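You operate a simulated robot arm through the tools that you are given. There is no shell and no other tool.

Carry out the task below with a simulated robot arm. There is one attempt and no reset: what you move stays moved.

JOB
Red lever back to tank, pull the clear hose off pump and can.
Fine: lay both ends on the bumper; battery switch off.
Where things are to end (x, y in the base frame): black sleeve of the clear hose within 60 mm of [750, -180]; dip end of the clear hose within 60 mm of [750, -420].

Only the result counts: the job must be done as asked and must still hold three seconds after the hand-in. Knocking over, shifting, dropping, spilling or breaking anything else fails it.

ROBOT AND FRAMES
A 6-joint arm with a two-finger gripper, fixed in place. Base frame: the origin is on the floor under the middle of its stand, x ahead of it, y to its left, z up; the work surface is at about z = 487. Lengths are in mm, angles in rad, forces in N, time in s.
It reaches about 1572 mm from its shoulder. Its first joint turns from -2.897 to 2.897 rad. Payload 2.45 kg.
The TCP is the grasp point between the finger pads, 20 mm short of the fingertips. In the tool frame z runs along the fingers and y along their closing line. The gripper opens to 140 mm; its body begins 168 mm behind the TCP.
Orientation is told as [roll, pitch, yaw] about the base's x, y, z axes, in that order, counted from this pose: with the fingers straight down and closing along the base's y, the tool's x points along the base's -x, its y along +y and its z along -z.

CONTROLS
- The arm moves only by the tool send_rows. Its argument "targets" is one flat list of numbers, 7 for each row, row after row: the opening in per cent of the stroke, from 0 (shut) to 100 (fully open), then the shift along the tool's x, y, z in units of 25 mm (1.0 is 25 mm), then the turn, a rotation vector about the tool's x, y, z in units of 4 degrees (1.0 is 4 degrees). In form: [claw, x, y, z, wx, wy, wz, claw, x, y, z, wx, wy, wz, ...]. A call has 1 to 20 rows; each row shifts and turns the commanded pose from where the row before left it, along the tool's axes as they then stand. A call with a number of a shift or a turn outside -1 to 1 is refused whole. Rows are played at 5 a second. More than 50 mm and 0.15 rad between two rows, or a gripper value outside its range, and nothing of the call is played. Where a pose cannot be reached the arm comes as near as it can. A force on the tool above 90 N (or 10 N above the force at the start of the call, whichever is more), or a blocked arm, ends the call early, and 0.2 s more pass. Each finger travels about 45 mm/s and halts on what it meets, pressing with about 27 N; the grip force reading is that of the motor and also rises with nothing between the fingers. The clock runs only during rows and for 0.2 s after the last one: add rows that do not move to give the fingers time. It gives the time, the measured TCP pose, the force on the tool (base axes), the opening and the grip force at its end, in the units of the frame above (readings bear some noise), with the torque about the TCP (base axes, N m) and any sound that the robot's microphone picked up, and new pictures: "pictures" is both (left out), scene, wrist or none.
- Cameras (640 x 400 px; columns grow to the right, rows downward): "scene" is fixed at [397.8, -495.5, 1408.7]; the picture's right is [0.56, -0.83, 0.00], its down [-0.41, -0.28, -0.87] and it looks along [0.72, 0.49, -0.50] (base axes); focal length 214 px, centre (320, 200). "wrist" rides on the gripper at [78, 11, -209] in the tool frame; the picture's right is [-0.14, 0.99, 0.00], its down [-0.92, -0.13, -0.37] and it looks along [-0.37, -0.05, 0.93] (tool axes); focal length 280 px, centre (320, 200). There is no depth. A picture from a camera that has moved, and an enlarged one, comes with that camera's place and axes in the base frame and with its lens. The place of the scene camera against the robot may be out by one fixed shift of up to 25 mm in any direction.
- close_up(camera, box): a new picture of the part [left, top, right, bottom] of that camera's present view, enlarged. The clock stands still meanwhile.
- hand_in(): hands the job in; it is judged then, once.

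Places have to be worked out from the pictures, the camera data and where the tool is seen. Open the gripper and draw the arm clear of the work before you hand the job in, unless the task says otherwise.

The tools are called after "Request:" by a JSON object that holds its "name" and its "arguments". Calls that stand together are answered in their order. send_rows: Moves the arm, as the interface text tells. Its arguments: {"type":"object","properties":{"targets":{"type":"array","items":{"type":"number"}},"pictures":{"type":"string","enum":["both","scene","wrist","none"]}},"required":["targets"]} The other tools are called the same way: close_up (camera, box) takes an enlarged picture of a part of a camera's view; hand_in () hands the job in.

At the start:

```text
t: 0.0
eef_pos: [664.6, -191.4, 1312.7]
tcp_rot: [0.001, 0.0, -0.001]
ft_force: [-0.3, 0.6, -0.7]
torque: [0.01, 0.01, 0.02]
gripper_width: 139.9
grip_force: 0.1
```

scene: 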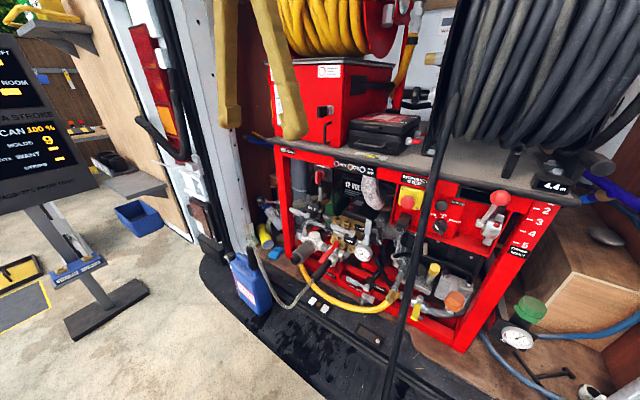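
wrist: 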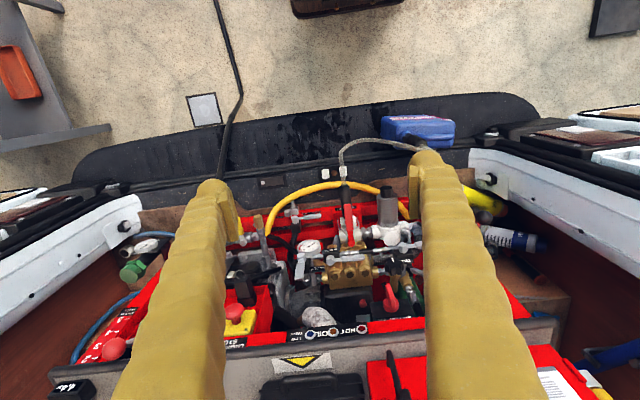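

I start by looking closely at the pump area and the sign in both cameras before moving anything.

Request:
{"name": "close_up", "arguments": {"camera": "scene", "box": [220, 140, 420, 320]}}

Request:
{"name": "close_up", "arguments": {"camera": "scene", "box": [380, 150, 560, 290]}}

Request:
{"name": "close_up", "arguments": {"camera": "wrist", "box": [200, 100, 500, 350]}}

Request:
{"name": "close_up", "arguments": {"camera": "scene", "box": [0, 30, 140, 340]}}

```text
2.22 times, centred on (320, 230) of scene
camera zoom: at [397.8, -495.5, 1408.7], right [0.56, -0.83, 0.0], down [-0.41, -0.28, -0.87], along [0.72, 0.49, -0.5], focal length 477 px, centre (320, 133)
```

zoom: 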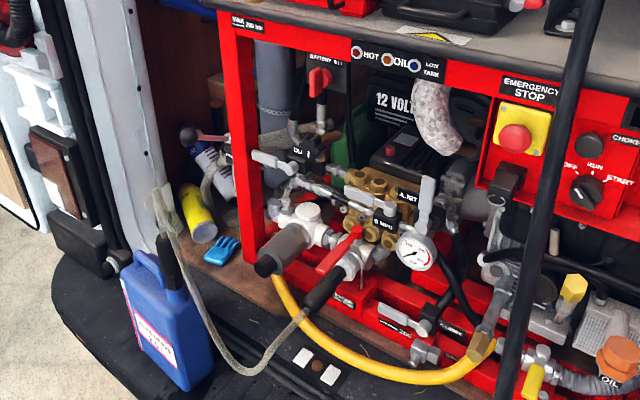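

```text
2.86 times, centred on (470, 220) of scene
camera zoom: at [397.8, -495.5, 1408.7], right [0.56, -0.83, 0.0], down [-0.41, -0.28, -0.87], along [0.72, 0.49, -0.5], focal length 613 px, centre (-109, 143)
```

zoom: 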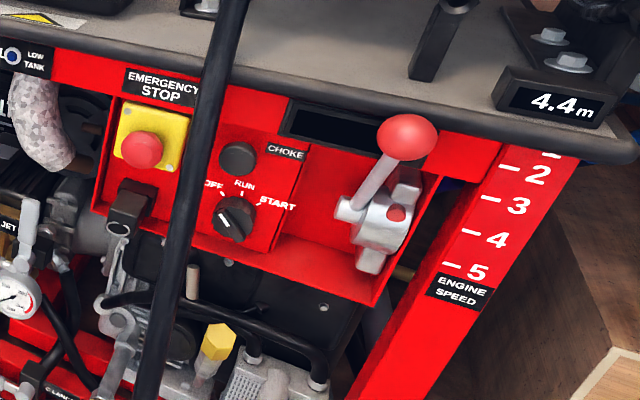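

```text
1.60 times, centred on (350, 225) of wrist
camera zoom: at [586.6, -179.5, 1521.9], right [0.14, 0.99, 0.0], down [0.92, -0.13, 0.37], along [0.37, -0.05, -0.93], focal length 449 px, centre (272, 160)
```

zoom: 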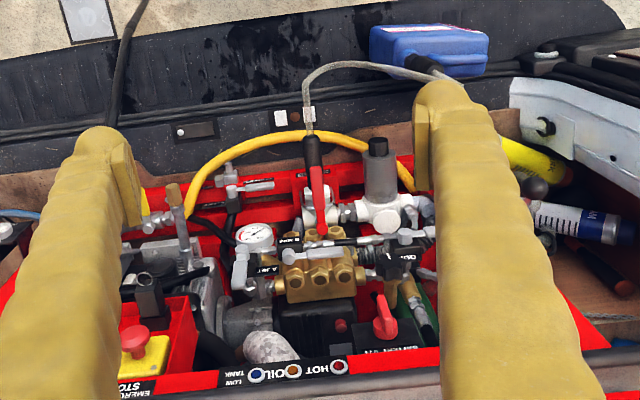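

```text
1.29 times, centred on (70, 185) of scene
camera zoom: at [397.8, -495.5, 1408.7], right [0.56, -0.83, 0.0], down [-0.41, -0.28, -0.87], along [0.72, 0.49, -0.5], focal length 277 px, centre (643, 219)
```

zoom: 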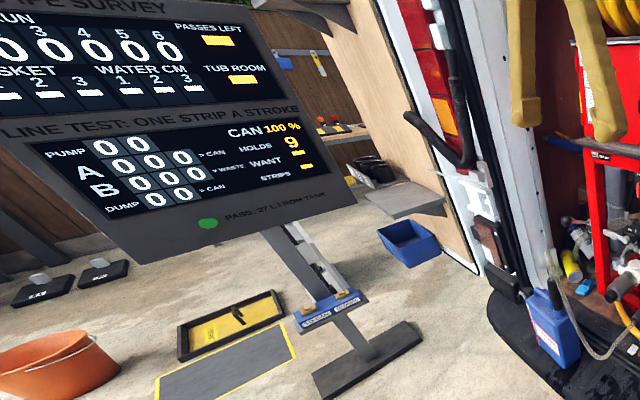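

The red lever with the black sleeve below it is near the pump's centre; I need the labels, so I zoom in further from both cameras.

Request:
{"name": "close_up", "arguments": {"camera": "scene", "box": [290, 195, 380, 255]}}

Request:
{"name": "close_up", "arguments": {"camera": "scene", "box": [290, 150, 370, 200]}}

Request:
{"name": "close_up", "arguments": {"camera": "wrist", "box": [290, 170, 410, 250]}}

Request:
{"name": "close_up", "arguments": {"camera": "wrist", "box": [310, 230, 430, 310]}}

Request:
{"name": "close_up", "arguments": {"camera": "scene", "box": [220, 220, 340, 320]}}

Request:
{"name": "close_up", "arguments": {"camera": "wrist", "box": [300, 100, 480, 220]}}

```text
6.67 times, centred on (335, 225) of scene
camera zoom: at [397.8, -495.5, 1408.7], right [0.56, -0.83, 0.0], down [-0.41, -0.28, -0.87], along [0.72, 0.49, -0.5], focal length 1430 px, centre (220, 33)
```

zoom: 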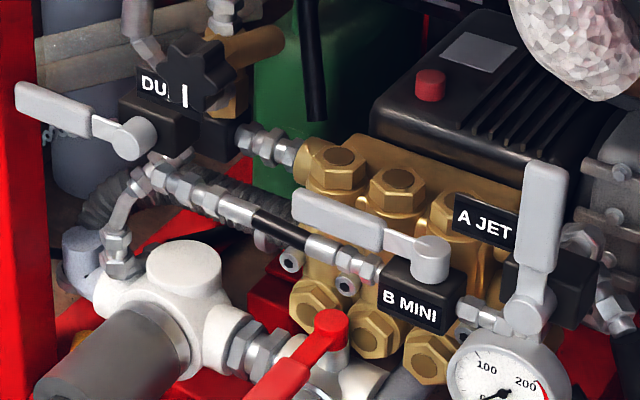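

```text
8.00 times, centred on (330, 175) of scene
camera zoom: at [397.8, -495.5, 1408.7], right [0.56, -0.83, 0.0], down [-0.41, -0.28, -0.87], along [0.72, 0.49, -0.5], focal length 1716 px, centre (240, 400)
```

zoom: 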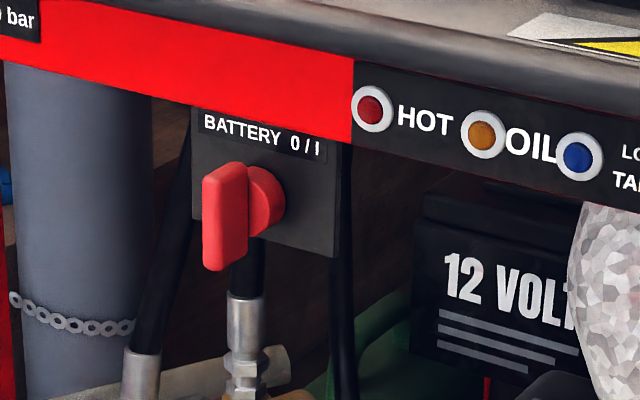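

```text
5.00 times, centred on (350, 210) of wrist
camera zoom: at [586.6, -179.5, 1521.9], right [0.14, 0.99, 0.0], down [0.92, -0.13, 0.37], along [0.37, -0.05, -0.93], focal length 1402 px, centre (170, 150)
```

zoom: 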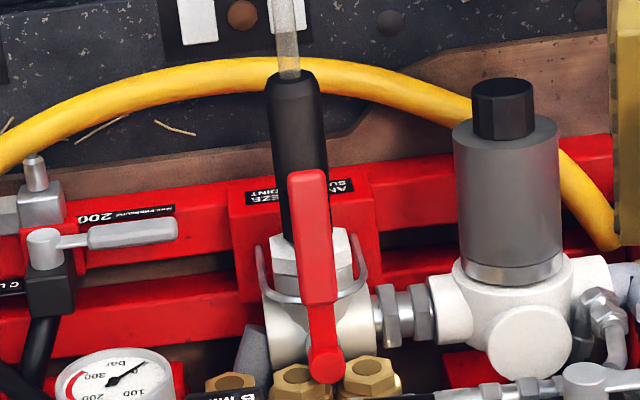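

```text
5.00 times, centred on (370, 270) of wrist
camera zoom: at [586.6, -179.5, 1521.9], right [0.14, 0.99, 0.0], down [0.92, -0.13, 0.37], along [0.37, -0.05, -0.93], focal length 1402 px, centre (70, -150)
```

zoom: 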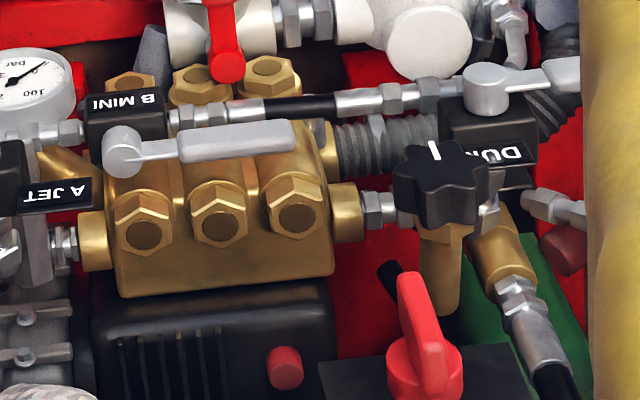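

```text
4.00 times, centred on (280, 270) of scene
camera zoom: at [397.8, -495.5, 1408.7], right [0.56, -0.83, 0.0], down [-0.41, -0.28, -0.87], along [0.72, 0.49, -0.5], focal length 858 px, centre (480, -80)
```

zoom: 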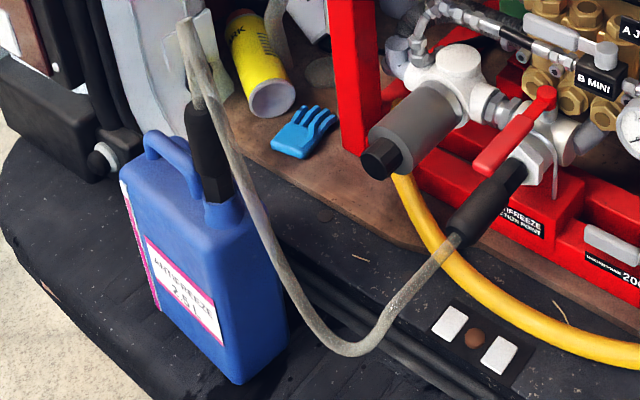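

```text
3.33 times, centred on (390, 160) of wrist
camera zoom: at [586.6, -179.5, 1521.9], right [0.14, 0.99, 0.0], down [0.92, -0.13, 0.37], along [0.37, -0.05, -0.93], focal length 935 px, centre (87, 333)
```

zoom: 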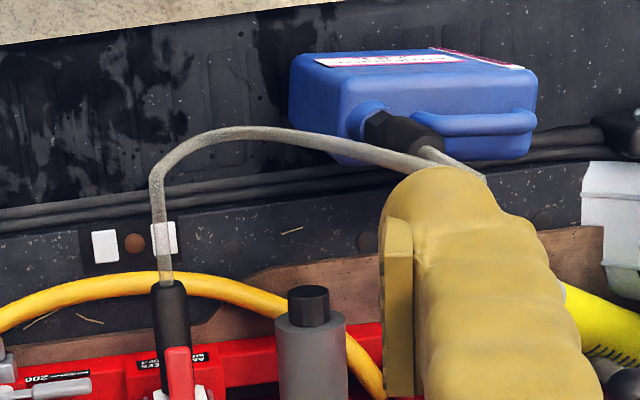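

The lever pivot triangulates to about (1040, -145, 768) with its tip near (921, -143, 754). The sleeve's free end is near (875, -142, 697), the battery knob near (965, -98, 1103) and the can grip near (728, 22, 851). I go down in free space and tilt the fingers forward to look at the valve from the front.

Request:
{"name": "send_rows", "arguments": {"targets": [100, 0, 0, 1, 0, 0, 0, 100, 0, 0, 1, 0, 0, 0, 100, 0, 0, 1, 0, 0, 0, 100, 0, 0, 1, 0, 0, 0, 100, 0, 0, 1, 0, 0, 0, 100, 0, 0, 1, 0, 0, 0, 100, 0, 0, 1, 0, 0, 0, 100, 0, 0, 1, 0, 0, 0, 100, 0, 0, 0, 0, -1, 0, 100, 0, 0, 0, 0, -1, 0, 100, 0, 0, 0, 0, -1, 0, 100, 0, 0, 0, 0, -1, 0, 100, 0, 0, 0, 0, -1, 0, 100, 0, 0, 0, 0, -1, 0, 100, 0, 0, 0, 0, -1, 0, 100, 0, 0, 0, 0, -1, 0]}}

```text
t: 3.4
eef_pos: [664.4, -191.5, 1113.0]
tcp_rot: [-0.001, -0.56, 0.0]
ft_force: [-0.2, 0.4, -0.1]
torque: [-0.01, -0.01, 0.0]
gripper_width: 140.0
grip_force: 0.1
camera wrist: at [487.7, -179.9, 1248.5], right [0.12, 0.99, 0.07], down [0.58, -0.13, 0.8], along [0.8, -0.05, -0.59], focal length 280 px, centre (320, 200)
```

scene: 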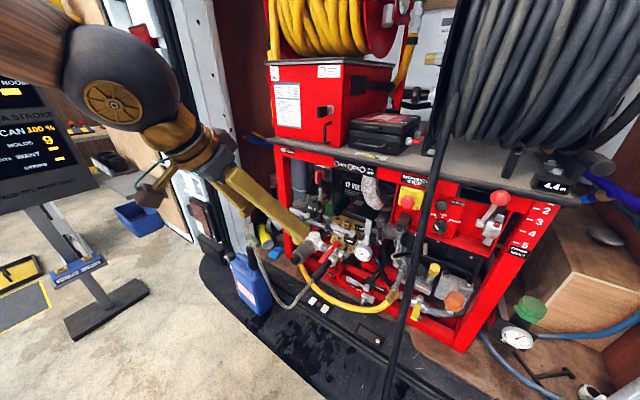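
wrist: 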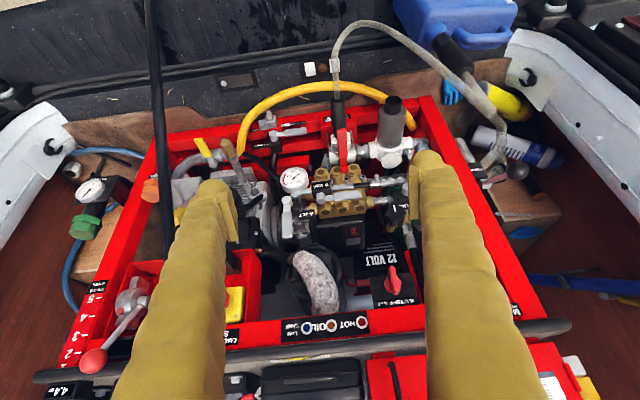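

The image from the wrist is upside-down (picture-down is base up). I zoom in on the valve, the battery switch, and the can from here.

Request:
{"name": "close_up", "arguments": {"camera": "wrist", "box": [290, 80, 430, 180]}}

Request:
{"name": "close_up", "arguments": {"camera": "wrist", "box": [320, 240, 440, 340]}}

Request:
{"name": "close_up", "arguments": {"camera": "wrist", "box": [380, 0, 560, 190]}}

Request:
{"name": "close_up", "arguments": {"camera": "wrist", "box": [100, 120, 320, 340]}}

```text
4.00 times, centred on (360, 130) of wrist
camera zoom: at [487.7, -179.9, 1248.5], right [0.12, 0.99, 0.07], down [0.58, -0.13, 0.8], along [0.8, -0.05, -0.59], focal length 1122 px, centre (160, 480)
```

zoom: 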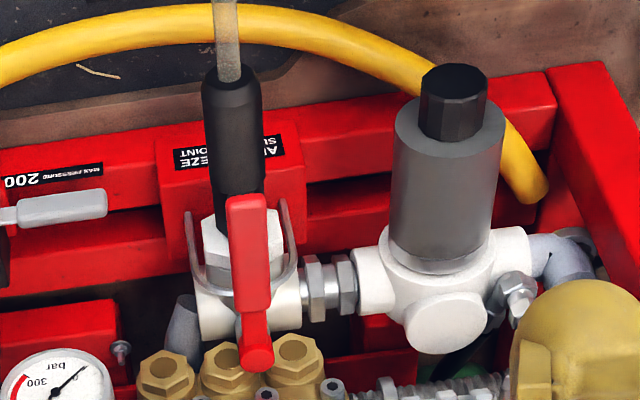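

```text
4.00 times, centred on (380, 290) of wrist
camera zoom: at [487.7, -179.9, 1248.5], right [0.12, 0.99, 0.07], down [0.58, -0.13, 0.8], along [0.8, -0.05, -0.59], focal length 1122 px, centre (80, -160)
```

zoom: 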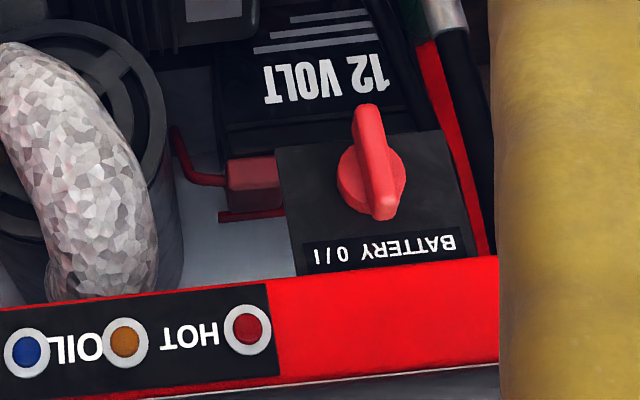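

```text
2.11 times, centred on (470, 95) of wrist
camera zoom: at [487.7, -179.9, 1248.5], right [0.12, 0.99, 0.07], down [0.58, -0.13, 0.8], along [0.8, -0.05, -0.59], focal length 590 px, centre (4, 421)
```

zoom: 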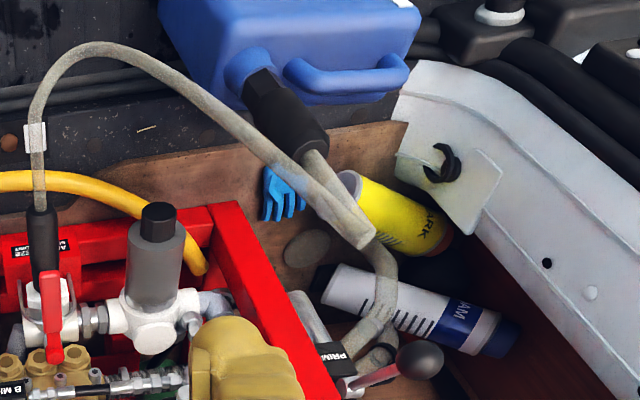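

```text
1.82 times, centred on (210, 230) of wrist
camera zoom: at [487.7, -179.9, 1248.5], right [0.12, 0.99, 0.07], down [0.58, -0.13, 0.8], along [0.8, -0.05, -0.59], focal length 510 px, centre (520, 146)
```

zoom: 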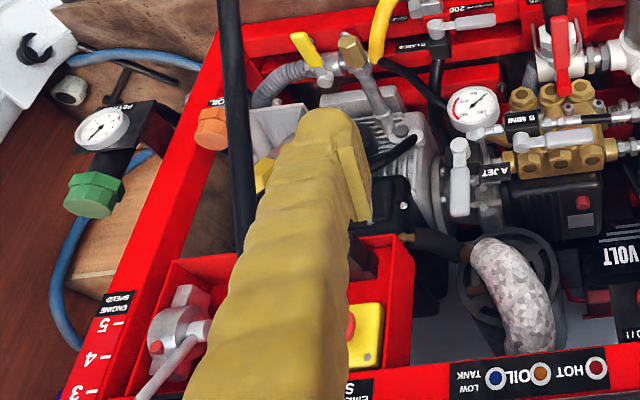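

The valve, knob, and primer hose are clear from here. I zoom tighter on the valve body and wire bail, the knob, and the can's grip to read details.

Request:
{"name": "close_up", "arguments": {"camera": "wrist", "box": [325, 120, 389, 160]}}

Request:
{"name": "close_up", "arguments": {"camera": "wrist", "box": [325, 90, 389, 130]}}

Request:
{"name": "close_up", "arguments": {"camera": "scene", "box": [315, 230, 363, 260]}}

Request:
{"name": "close_up", "arguments": {"camera": "scene", "box": [305, 160, 345, 185]}}

Request:
{"name": "close_up", "arguments": {"camera": "scene", "box": [225, 210, 305, 300]}}

```text
10.00 times, centred on (357, 140) of wrist
camera zoom: at [487.7, -179.9, 1248.5], right [0.12, 0.99, 0.07], down [0.58, -0.13, 0.8], along [0.8, -0.05, -0.59], focal length 2804 px, centre (-50, 800)
```

zoom: 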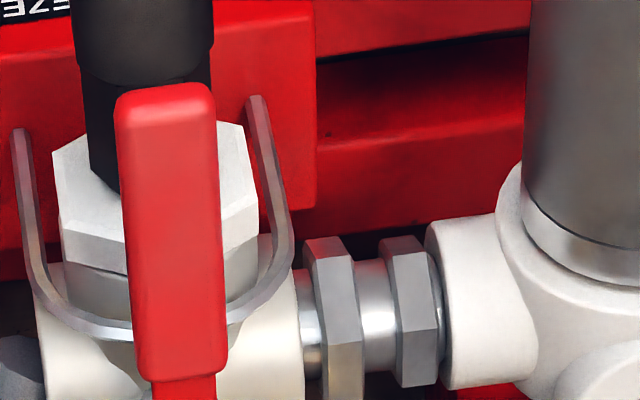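

```text
10.00 times, centred on (357, 110) of wrist
camera zoom: at [487.7, -179.9, 1248.5], right [0.12, 0.99, 0.07], down [0.58, -0.13, 0.8], along [0.8, -0.05, -0.59], focal length 2804 px, centre (-50, 1100)
```

zoom: 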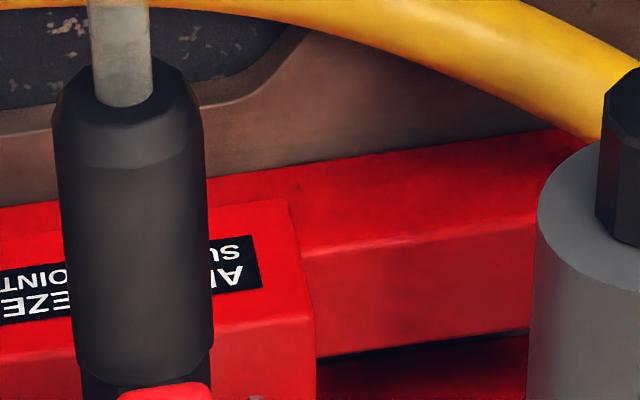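

```text
13.33 times, centred on (339, 245) of scene
camera zoom: at [397.8, -495.5, 1408.7], right [0.56, -0.83, 0.0], down [-0.41, -0.28, -0.87], along [0.72, 0.49, -0.5], focal length 2860 px, centre (67, -400)
```

zoom: 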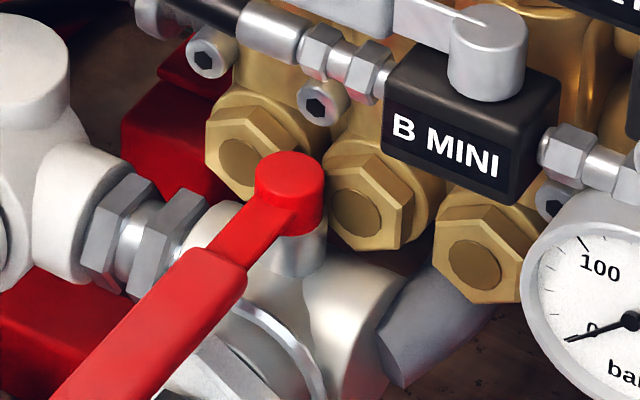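

```text
16.00 times, centred on (325, 172) of scene
camera zoom: at [397.8, -495.5, 1408.7], right [0.56, -0.83, 0.0], down [-0.41, -0.28, -0.87], along [0.72, 0.49, -0.5], focal length 3432 px, centre (240, 640)
```

zoom: 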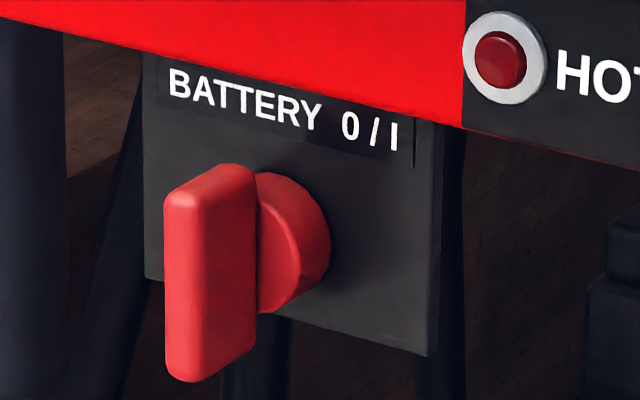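

```text
4.44 times, centred on (265, 255) of scene
camera zoom: at [397.8, -495.5, 1408.7], right [0.56, -0.83, 0.0], down [-0.41, -0.28, -0.87], along [0.72, 0.49, -0.5], focal length 953 px, centre (564, -44)
```

zoom: 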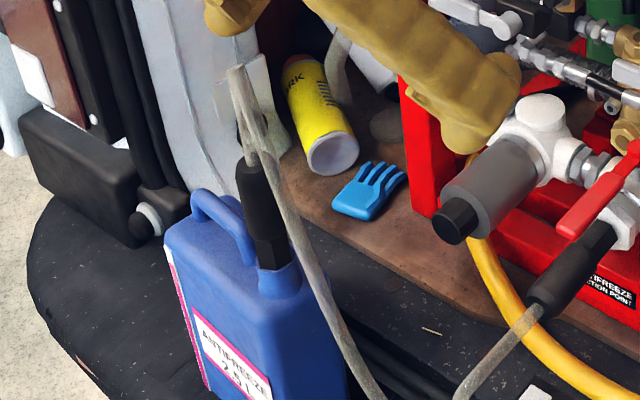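

From two wrist views I get rough positions, but height and depth are poorly resolved at these angles. I lower the arm and tilt further so the camera looks nearly horizontally at the valve, staying well in front of everything and clear of the hanging black hose at y≈-490.

Request:
{"name": "send_rows", "arguments": {"targets": [100, 0.566, -0.4, 0.9025, 0, 0, 0, 100, 0.566, -0.4, 0.9025, 0, 0, 0, 100, 0.566, -0.4, 0.9025, 0, 0, 0, 100, 0.566, -0.4, 0.9025, 0, 0, 0, 100, 0.566, -0.4, 0.9025, 0, 0, 0, 100, 0.566, -0.4, 0.9025, 0, 0, 0, 100, 0.566, -0.4, 0.9025, 0, 0, 0, 100, 0.566, -0.4, 0.9025, 0, 0, 0, 100, 0, 0, 0, 0, -1, 0, 100, 0, 0, 0, 0, -1, 0, 100, 0, 0, 0, 0, -1, 0, 100, 0, 0, 0, 0, -1, 0, 100, 0, 0, 0, 0, -1, 0, 100, 0, 0, 0, 0, -1, 0]}}

```text
t: 6.4
eef_pos: [664.9, -271.0, 897.9]
tcp_rot: [-0.001, -0.977, -0.001]
ft_force: [0.1, 0.0, 0.7]
torque: [0.01, 0.04, -0.03]
gripper_width: 140.0
grip_force: 0.0
camera wrist: at [448.0, -259.6, 951.7], right [0.08, 0.99, 0.11], down [0.21, -0.13, 0.97], along [0.97, -0.05, -0.22], focal length 280 px, centre (320, 200)
```

scene: 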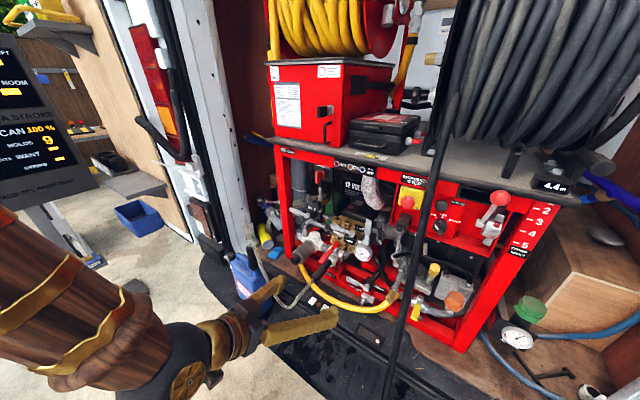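
wrist: 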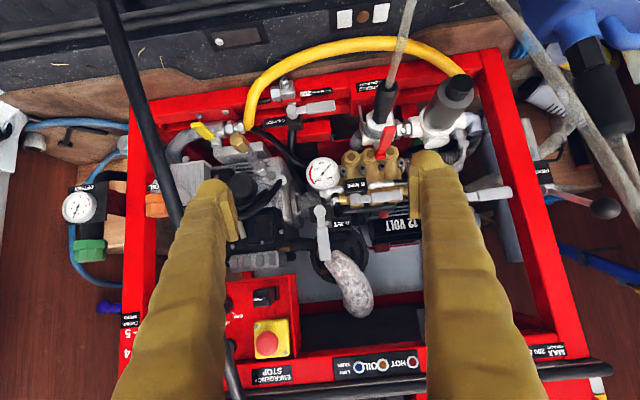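

Now the camera looks almost horizontally at the front of the rig. I zoom in on the valve, the sleeve and hose, and the can area.

Request:
{"name": "close_up", "arguments": {"camera": "wrist", "box": [340, 60, 500, 160]}}

Request:
{"name": "close_up", "arguments": {"camera": "wrist", "box": [350, 110, 414, 150]}}

Request:
{"name": "close_up", "arguments": {"camera": "wrist", "box": [380, 0, 640, 160]}}

Request:
{"name": "close_up", "arguments": {"camera": "scene", "box": [220, 230, 380, 340]}}

```text
4.00 times, centred on (420, 110) of wrist
camera zoom: at [448.0, -259.6, 951.7], right [0.08, 0.99, 0.11], down [0.21, -0.13, 0.97], along [0.97, -0.05, -0.22], focal length 1122 px, centre (-80, 560)
```

zoom: 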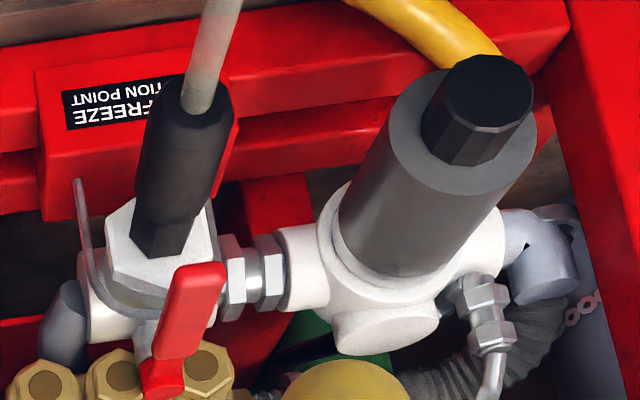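

```text
10.00 times, centred on (382, 130) of wrist
camera zoom: at [448.0, -259.6, 951.7], right [0.08, 0.99, 0.11], down [0.21, -0.13, 0.97], along [0.97, -0.05, -0.22], focal length 2804 px, centre (-300, 900)
```

zoom: 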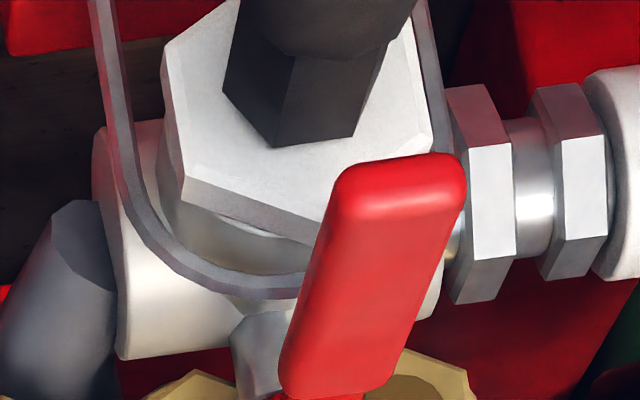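

```text
2.46 times, centred on (510, 80) of wrist
camera zoom: at [448.0, -259.6, 951.7], right [0.08, 0.99, 0.11], down [0.21, -0.13, 0.97], along [0.97, -0.05, -0.22], focal length 690 px, centre (-148, 495)
```

zoom: 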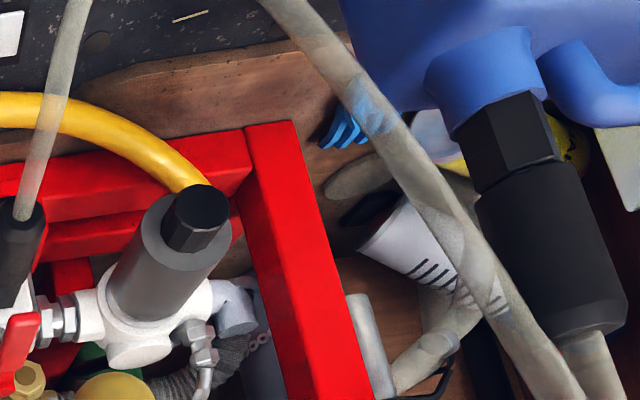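

```text
3.64 times, centred on (300, 285) of scene
camera zoom: at [397.8, -495.5, 1408.7], right [0.56, -0.83, 0.0], down [-0.41, -0.28, -0.87], along [0.72, 0.49, -0.5], focal length 780 px, centre (393, -109)
```

zoom: 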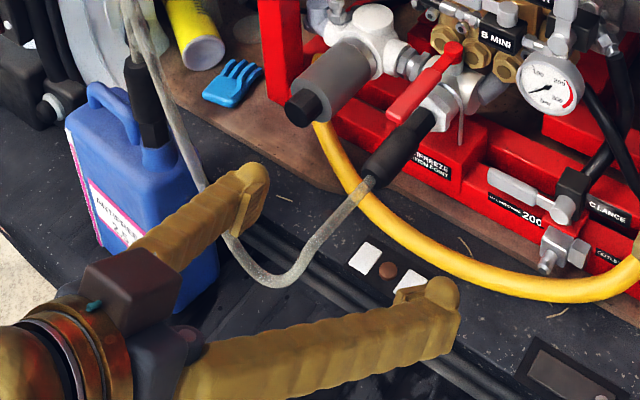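

From the wrist views the lever is horizontal, with its pivot at about (1066, -143, 730) and its tip at (933, -142, 727). The sleeve's free end is at (889, -143, 670), and the strainer on the +y side is the tank feed. I set a smaller opening, tilt back to 30° and move to a stand-off in front of and beside the lever to check the clearances.

Request:
{"name": "send_rows", "arguments": {"targets": [63, 0, 0, 0, 0, 1, 0, 63, 0, 0, 0, 0, 1, 0, 63, 0, 0, 0, 0, 1, 0, 63, 0, 0, 0, 0, 1, 0, 63, 0, 0, 0, 0, 1, 0, 63, 0, 0, 0, 0, 1, 0, 63, 0, 0, 0, 0, 0.5, 0, 63, -0.702, 0, 0.904, 0, 0, 0, 63, -0.702, 0, 0.904, 0, 0, 0, 63, -0.702, 0, 0.904, 0, 0, 0, 63, -0.702, 0, 0.904, 0, 0, 0, 63, -0.702, 0, 0.904, 0, 0, 0, 63, -0.702, 0, 0.904, 0, 0, 0, 63, -0.702, 0, 0.904, 0, 0, 0, 63, -0.702, 0, 0.904, 0, 0, 0, 63, -0.702, 0, 0.904, 0, 0, 0, 63, -0.702, 0, 0.904, 0, 0, 0]}}

```text
t: 10.0
eef_pos: [929.7, -273.6, 792.6]
tcp_rot: [0.001, -0.522, -0.001]
ft_force: [-0.3, 0.2, -0.3]
torque: [0.0, 0.01, -0.01]
gripper_width: 88.5
grip_force: 0.1
camera wrist: at [757.7, -261.8, 935.0], right [0.12, 0.99, 0.07], down [0.61, -0.13, 0.78], along [0.78, -0.05, -0.62], focal length 280 px, centre (320, 200)
```

scene: 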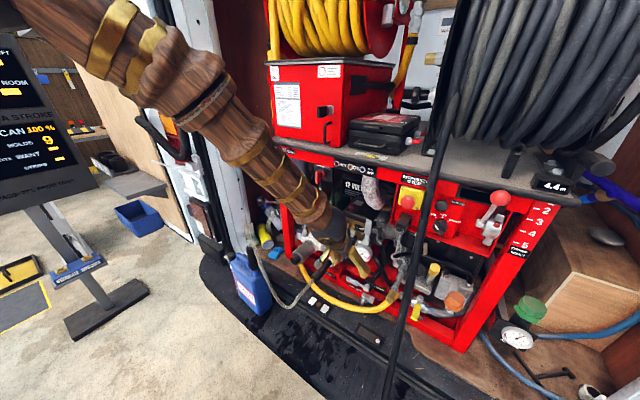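
wrist: 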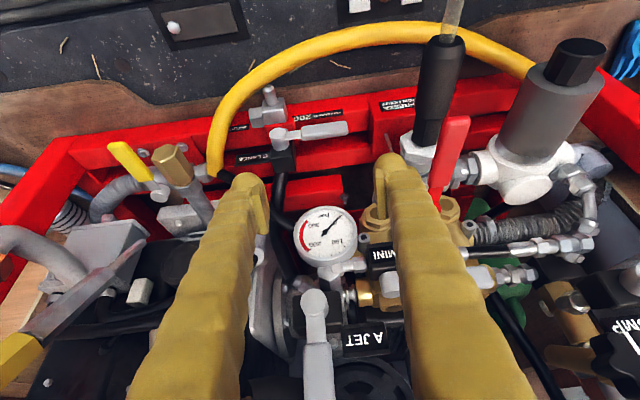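

The tip of the lever at pixel (457,120) confirms (930, -141, 727). I zoom in on the finger next to the lever to check heights and gaps.

Request:
{"name": "close_up", "arguments": {"camera": "wrist", "box": [350, 90, 510, 240]}}

Request:
{"name": "close_up", "arguments": {"camera": "scene", "box": [300, 210, 390, 290]}}

```text
2.67 times, centred on (430, 165) of wrist
camera zoom: at [757.7, -261.8, 935.0], right [0.12, 0.99, 0.07], down [0.61, -0.13, 0.78], along [0.78, -0.05, -0.62], focal length 748 px, centre (27, 293)
```

zoom: 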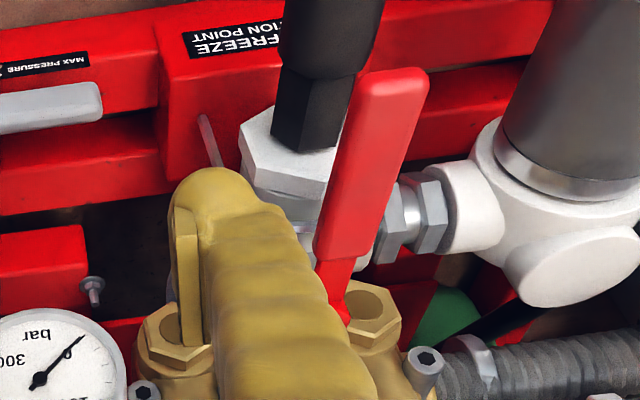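

```text
5.00 times, centred on (345, 250) of scene
camera zoom: at [397.8, -495.5, 1408.7], right [0.56, -0.83, 0.0], down [-0.41, -0.28, -0.87], along [0.72, 0.49, -0.5], focal length 1072 px, centre (195, -50)
```

zoom: 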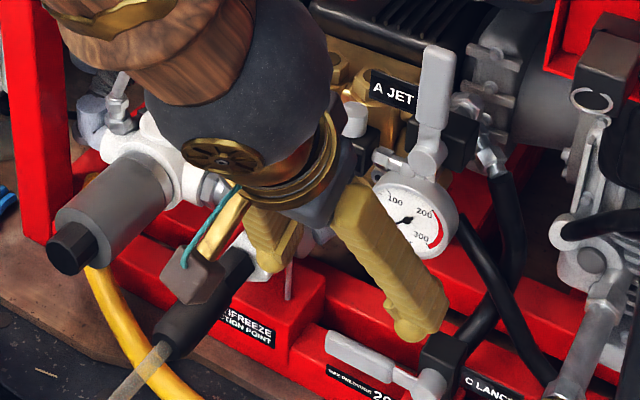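

The gap beside the lever is free: the gauge lies at y<-250 and x≈1048, and the valve's elbow sits lower. I go down so that the +y finger's outer side is about 10 mm from the lever's handle at handle height.

Request:
{"name": "send_rows", "arguments": {"targets": [63, 0.159, 0.176, 0.723, 0, 0, 0, 63, 0.159, 0.176, 0.723, 0, 0, 0, 63, 0.159, 0.176, 0.723, 0, 0, 0, 63, 0.159, 0.176, 0.723, 0, 0, 0, 63, 0, 0, 0, 0, 0, 0]}}

```text
t: 11.2
eef_pos: [950.8, -254.0, 720.5]
tcp_rot: [-0.001, -0.523, 0.0]
ft_force: [-0.2, 0.8, 0.5]
torque: [0.03, -0.02, -0.01]
gripper_width: 88.4
grip_force: 0.1
camera wrist: at [779.1, -242.8, 863.8], right [0.12, 0.99, 0.07], down [0.61, -0.13, 0.78], along [0.78, -0.05, -0.62], focal length 280 px, centre (320, 200)
```

scene: 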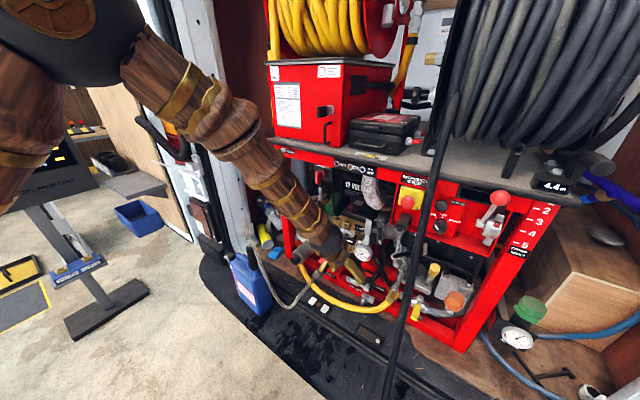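
wrist: 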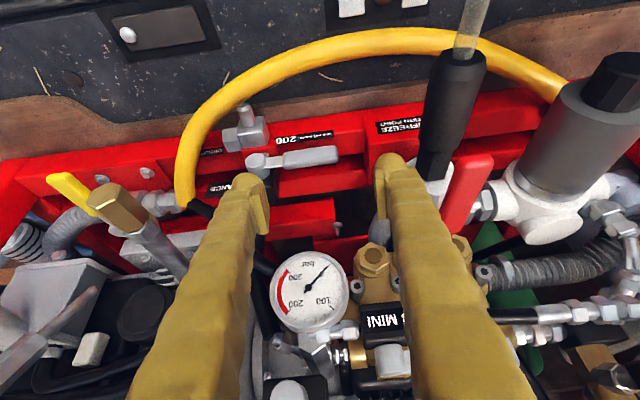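

The lever handle lies just beside the +y finger. I push it in +y and start around the arc, to about 45°, then look.

Request:
{"name": "send_rows", "arguments": {"targets": [63, 0.005, 0.56, -0.072, 0, 0, 0, 63, 0.069, 0.56, -0.04, 0, 0, 0, 63, 0.069, 0.56, -0.04, 0, 0, 0, 63, -0.035, 0.64, 0.02, 0, 0, 0, 63, -0.069, 0.6, 0.04, 0, 0, 0, 63, -0.332, 0.48, 0.145, 0, 0, 0, 63, -0.367, 0.4, 0.165, 0, 0, 0]}}

```text
t: 12.8
eef_pos: [968.8, -157.8, 724.5]
tcp_rot: [-0.002, -0.524, 0.0]
ft_force: [-0.6, 0.2, -0.3]
torque: [-0.04, 0.01, 0.09]
gripper_width: 88.3
grip_force: 0.0
camera wrist: at [796.0, -147.0, 867.0], right [0.12, 0.99, 0.07], down [0.61, -0.13, 0.78], along [0.78, -0.05, -0.62], focal length 280 px, centre (320, 200)
```

scene: 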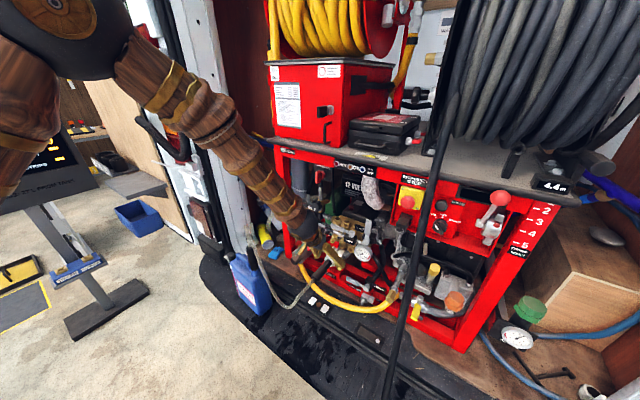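
wrist: 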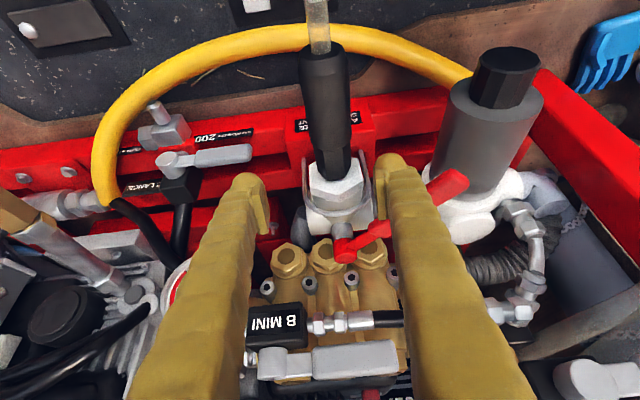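

The lever follows: its tip is now at about (974, -51), which is 45° round with almost no force. I continue the arc so the handle ends along +y over the strainer connection.

Request:
{"name": "send_rows", "arguments": {"targets": [63, -0.416, 0.24, 0.239, 0, 0, 0, 63, -0.436, 0.2, 0.204, 0, 0, 0, 63, -0.401, 0.08, 0.185, 0, 0, 0, 63, -0.401, 0.04, 0.185, 0, 0, 0, 63, -0.401, -0.08, 0.185, 0, 0, 0, 63, -0.312, -0.04, 0.179, 0, 0, 0]}}

```text
t: 14.1
eef_pos: [1023.6, -147.0, 727.3]
tcp_rot: [0.001, -0.515, 0.007]
ft_force: [-33.2, -0.6, 23.7]
torque: [1.31, -0.49, 1.83]
gripper_width: 91.9
grip_force: 3.3
stopped in row 6: the force on the tool passed its limit at 124 N (the readings are from after the stop); the commanded pose is now the measured one
camera wrist: at [852.9, -136.1, 871.4], right [0.11, 0.99, 0.07], down [0.62, -0.13, 0.77], along [0.78, -0.04, -0.63], focal length 280 px, centre (320, 200)
```

scene: 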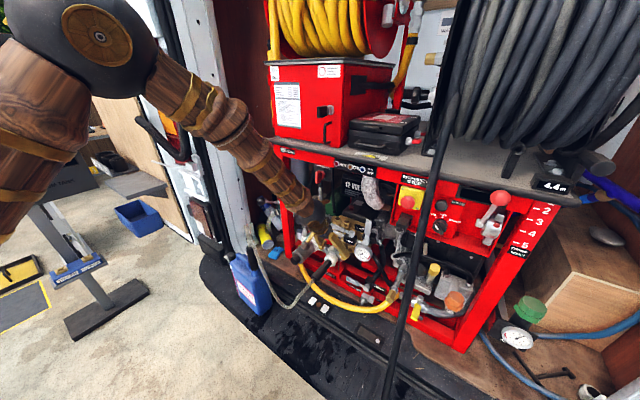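
wrist: 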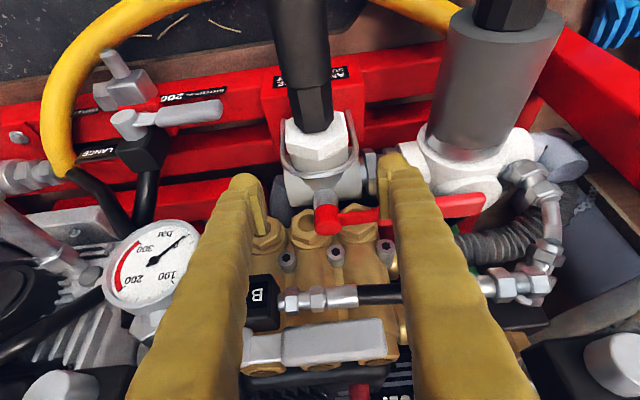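

The push ended on a firm stop, and the lever tip now triangulates to about (1066, -4), so it points straight along +y toward the strainer. I back off toward the robot gently to relieve the force and look.

Request:
{"name": "send_rows", "arguments": {"targets": [63, 0.347, 0, -0.2, 0, 0, 0, 63, 0.347, 0, -0.2, 0, 0, 0, 63, 0.347, 0, -0.2, 0, 0, 0, 63, 0.347, 0, -0.2, 0, 0, 0]}}

```text
t: 15.1
eef_pos: [984.7, -145.9, 727.0]
tcp_rot: [0.002, -0.514, 0.002]
ft_force: [1.0, 0.5, 0.3]
torque: [-0.01, -0.02, -0.02]
gripper_width: 88.2
grip_force: 0.1
camera wrist: at [813.9, -135.9, 871.0], right [0.12, 0.99, 0.07], down [0.62, -0.13, 0.77], along [0.78, -0.05, -0.63], focal length 280 px, centre (320, 200)
```

scene: 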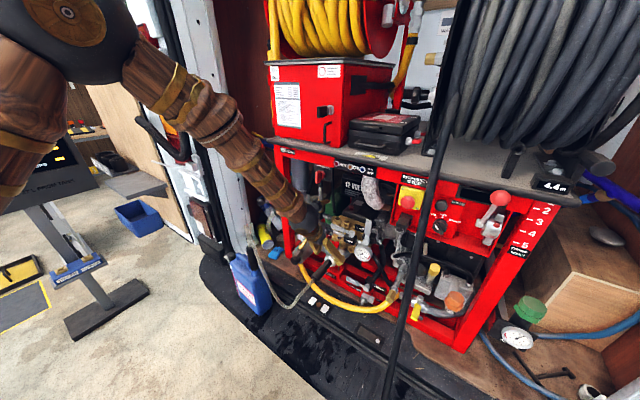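
wrist: 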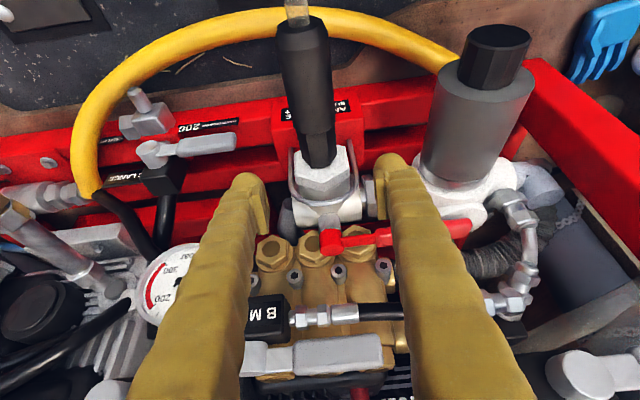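

The lever now lies along +y over the strainer connection, and the force is back to zero. I retreat up and back, reduce the tilt to about 20°, and view the sleeve from above.

Request:
{"name": "send_rows", "arguments": {"targets": [63, 0, 0, -1, 0, 0, 0, 63, 0, 0, -1, 0, 0, 0, 63, 0, 0, -1, 0, 0, 0, 63, 0, 0, -1, 0, 0, 0, 55, 0, 0, 0, 0, 0.79, 0, 50, 0, 0, 0, 0, 0.79, 0, 50, 0, 0, 0, 0, 0.79, 0]}}

```text
t: 16.7
eef_pos: [935.5, -147.0, 814.0]
tcp_rot: [0.002, -0.35, 0.003]
ft_force: [-0.5, 0.3, 0.9]
torque: [-0.02, -0.01, -0.01]
gripper_width: 69.9
grip_force: 0.0
camera wrist: at [789.4, -136.9, 984.4], right [0.13, 0.99, 0.05], down [0.74, -0.13, 0.66], along [0.66, -0.05, -0.75], focal length 280 px, centre (320, 200)
```

scene: 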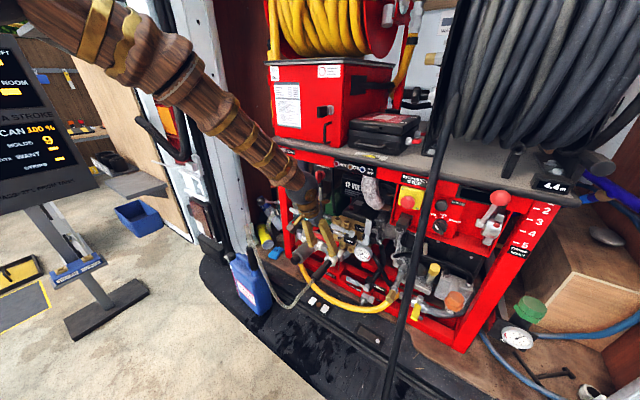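
wrist: 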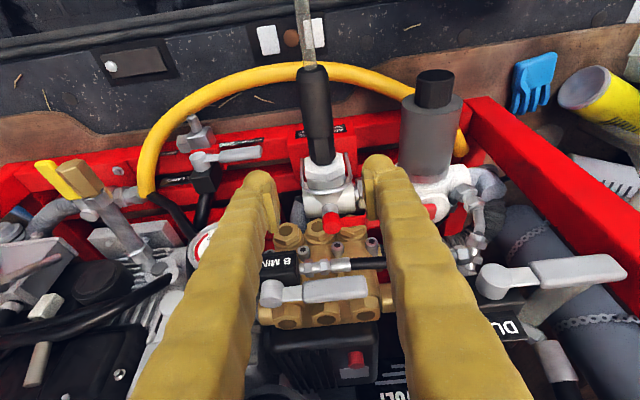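

The sleeve's axis runs from about (886, -142, 670) to (999, -146, 679). I move over it and descend part way with the fingers straddling it.

Request:
{"name": "send_rows", "arguments": {"targets": [50, 0.868, 0.047, 0.1, 0, 0, 0, 50, 0.868, 0.047, 0.1, 0, 0, 0, 50, 0.868, 0.047, 0.1, 0, 0, 0, 50, 0, 0, 0.96, 0, 0, 0, 50, 0, 0, 0.96, 0, 0, 0, 50, 0, 0, 0.96, 0, 0, 0]}}

```text
t: 18.1
eef_pos: [900.3, -144.6, 717.1]
tcp_rot: [0.001, -0.35, 0.004]
ft_force: [-0.9, -0.6, -0.3]
torque: [0.0, 0.0, -0.01]
gripper_width: 70.1
grip_force: 0.1
camera wrist: at [755.4, -134.2, 887.1], right [0.12, 0.99, 0.05], down [0.74, -0.13, 0.66], along [0.66, -0.05, -0.75], focal length 280 px, centre (320, 200)
```

scene: 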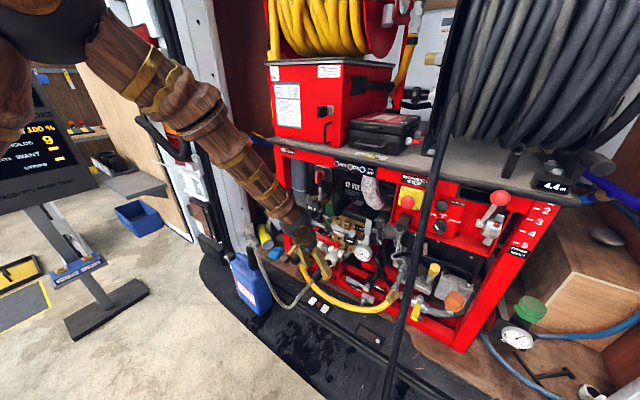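
wrist: 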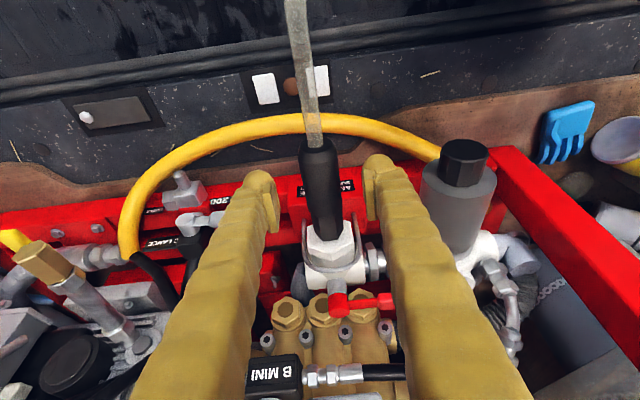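

The sleeve sits centred between the fingers. I go down the remaining 48 mm and close on it.

Request:
{"name": "send_rows", "arguments": {"targets": [50, 0, 0.022, 0.966, 0, 0, 0, 50, 0, 0.022, 0.966, 0, 0, 0, 50, 0, 0, 0, 0, 0, 0, 0, 0, 0, 0, 0, 0, 0, 0, 0, 0, 0, 0, 0, 0, 0, 0, 0, 0, 0, 0, 0, 0, 0, 0, 0, 0, 0, 0]}}

```text
t: 19.7
eef_pos: [916.2, -142.8, 670.7]
tcp_rot: [0.002, -0.352, 0.002]
ft_force: [-7.2, -52.3, -2.5]
torque: [-0.08, -0.01, -0.98]
gripper_width: 32.7
grip_force: 27.6
camera wrist: at [771.4, -131.8, 842.0], right [0.13, 0.99, 0.05], down [0.74, -0.13, 0.66], along [0.66, -0.05, -0.75], focal length 280 px, centre (320, 200)
```

scene: 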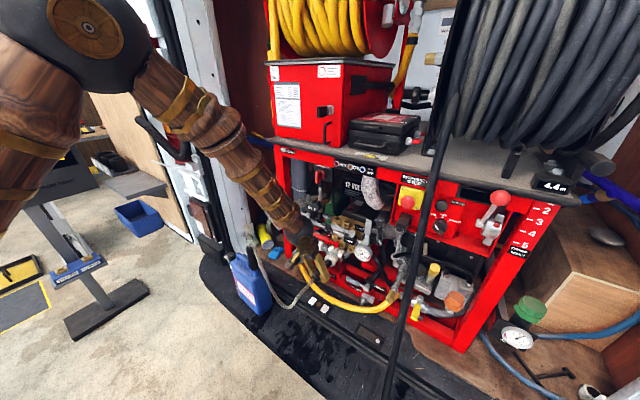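
wrist: 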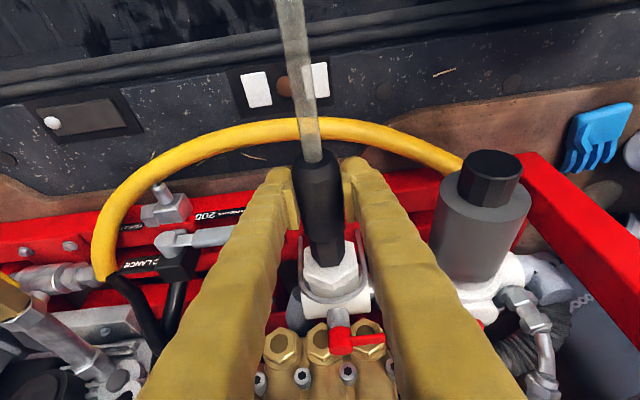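

The sleeve is gripped (33 mm wide), but a sideways load of -52 N shows the grip is slightly off-centre. I shift 2 mm toward -y to relieve it before pulling.

Request:
{"name": "send_rows", "arguments": {"targets": [0, 0, -0.08, 0, 0, 0, 0, 0, 0, 0, 0, 0, 0, 0], "pictures": "none"}}

```text
t: 20.3
eef_pos: [916.0, -142.7, 672.0]
tcp_rot: [0.002, -0.348, 0.005]
ft_force: [-17.9, -37.6, 1.6]
torque: [-0.14, -0.13, -0.9]
gripper_width: 32.8
grip_force: 27.7
```

The side load is dropping at about 7 N/mm. I shift another 5 mm toward -y.

Request:
{"name": "send_rows", "arguments": {"targets": [0, 0, -0.1, 0, 0, 0, 0, 0, 0, -0.1, 0, 0, 0, 0, 0, 0, 0, 0, 0, 0, 0], "pictures": "none"}}

```text
t: 21.1
eef_pos: [916.2, -145.9, 671.5]
tcp_rot: [0.003, -0.349, 0.008]
ft_force: [-8.3, 56.3, 9.0]
torque: [0.28, -0.03, 0.91]
gripper_width: 33.8
grip_force: 27.6
```

The load swung to +56 N, so the centre is in between. I move 3 mm back toward +y.

Request:
{"name": "send_rows", "arguments": {"targets": [0, 0, 0.12, 0, 0, 0, 0, 0, 0, 0, 0, 0, 0, 0], "pictures": "none"}}

```text
t: 21.7
eef_pos: [916.6, -144.3, 671.6]
tcp_rot: [0.002, -0.349, 0.003]
ft_force: [-28.2, 52.3, 18.3]
torque: [0.37, -0.01, 0.7]
gripper_width: 32.7
grip_force: 27.2
```

The side load persists, so I reopen slightly to let the arm settle to its commanded place and see where it actually stands relative to the sleeve.

Request:
{"name": "send_rows", "arguments": {"targets": [45, 0, 0, 0, 0, 0, 0, 45, 0, 0, 0, 0, 0, 0, 45, 0, 0, 0, 0, 0, 0], "pictures": "wrist"}}

Request:
{"name": "close_up", "arguments": {"camera": "wrist", "box": [240, 120, 400, 230]}}

```text
t: 22.5
eef_pos: [916.9, -145.4, 672.7]
tcp_rot: [0.0, -0.35, 0.003]
ft_force: [0.2, -0.2, 0.4]
torque: [0.03, -0.01, -0.02]
gripper_width: 62.9
grip_force: 0.0
camera wrist: at [772.7, -135.2, 841.6], right [0.12, 0.99, 0.05], down [0.74, -0.13, 0.66], along [0.66, -0.05, -0.75], focal length 280 px, centre (320, 200)
```

wrist: 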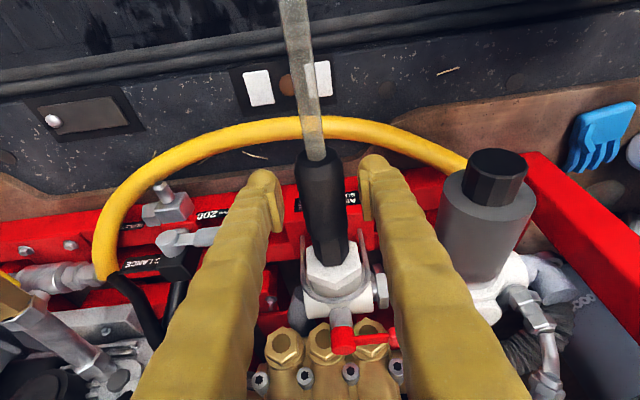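

```text
3.64 times, centred on (320, 175) of wrist
camera zoom: at [772.7, -135.2, 841.6], right [0.12, 0.99, 0.05], down [0.74, -0.13, 0.66], along [0.66, -0.05, -0.75], focal length 1020 px, centre (320, 291)
```

zoom: 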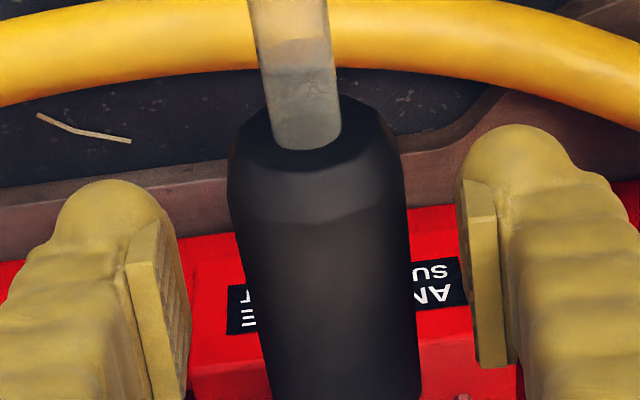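

The picture shows the sleeve well centred between the pads at y = -145.4. I close again here.

Request:
{"name": "send_rows", "arguments": {"targets": [0, 0, 0, 0, 0, 0, 0, 0, 0, 0, 0, 0, 0, 0, 0, 0, 0, 0, 0, 0, 0, 0, 0, 0, 0, 0, 0, 0, 0, 0, 0, 0, 0, 0, 0], "pictures": "none"}}

```text
t: 23.7
eef_pos: [918.4, -143.0, 671.8]
tcp_rot: [0.001, -0.348, 0.004]
ft_force: [3.2, 36.0, 2.3]
torque: [0.08, -0.03, 0.29]
gripper_width: 32.3
grip_force: 27.1
```

The load is now +36 N in y with the arm pushed 2.4 mm toward +y. I wait a moment to see whether it settles.

Request:
{"name": "send_rows", "arguments": {"targets": [0, 0, 0, 0, 0, 0, 0, 0, 0, 0, 0, 0, 0, 0, 0, 0, 0, 0, 0, 0, 0], "pictures": "none"}}

Request:
{"name": "send_rows", "arguments": {"targets": [0, 0, 0.04, 0, 0, 0, 0, 0, 0, 0, 0, 0, 0, 0], "pictures": "none"}}

```text
t: 24.5
eef_pos: [916.8, -143.9, 671.7]
tcp_rot: [0.002, -0.349, 0.005]
ft_force: [4.3, 46.7, 0.7]
torque: [0.13, 0.09, 0.61]
gripper_width: 32.5
grip_force: 26.4
```

```text
t: 25.1
eef_pos: [916.9, -144.5, 671.5]
tcp_rot: [0.0, -0.349, 0.002]
ft_force: [-5.0, 37.1, -0.5]
torque: [0.03, 0.12, 0.24]
gripper_width: 32.5
grip_force: 26.9
```

Shifting +1 mm reduced it by about 10 N, so I add 2 mm more.

Request:
{"name": "send_rows", "arguments": {"targets": [0, 0, 0.08, 0, 0, 0, 0, 0, 0, 0, 0, 0, 0, 0], "pictures": "none"}}

```text
t: 25.7
eef_pos: [918.4, -143.7, 671.1]
tcp_rot: [0.003, -0.348, 0.003]
ft_force: [-14.6, -0.6, -9.0]
torque: [-0.08, 0.34, -0.45]
gripper_width: 32.2
grip_force: 26.6
```

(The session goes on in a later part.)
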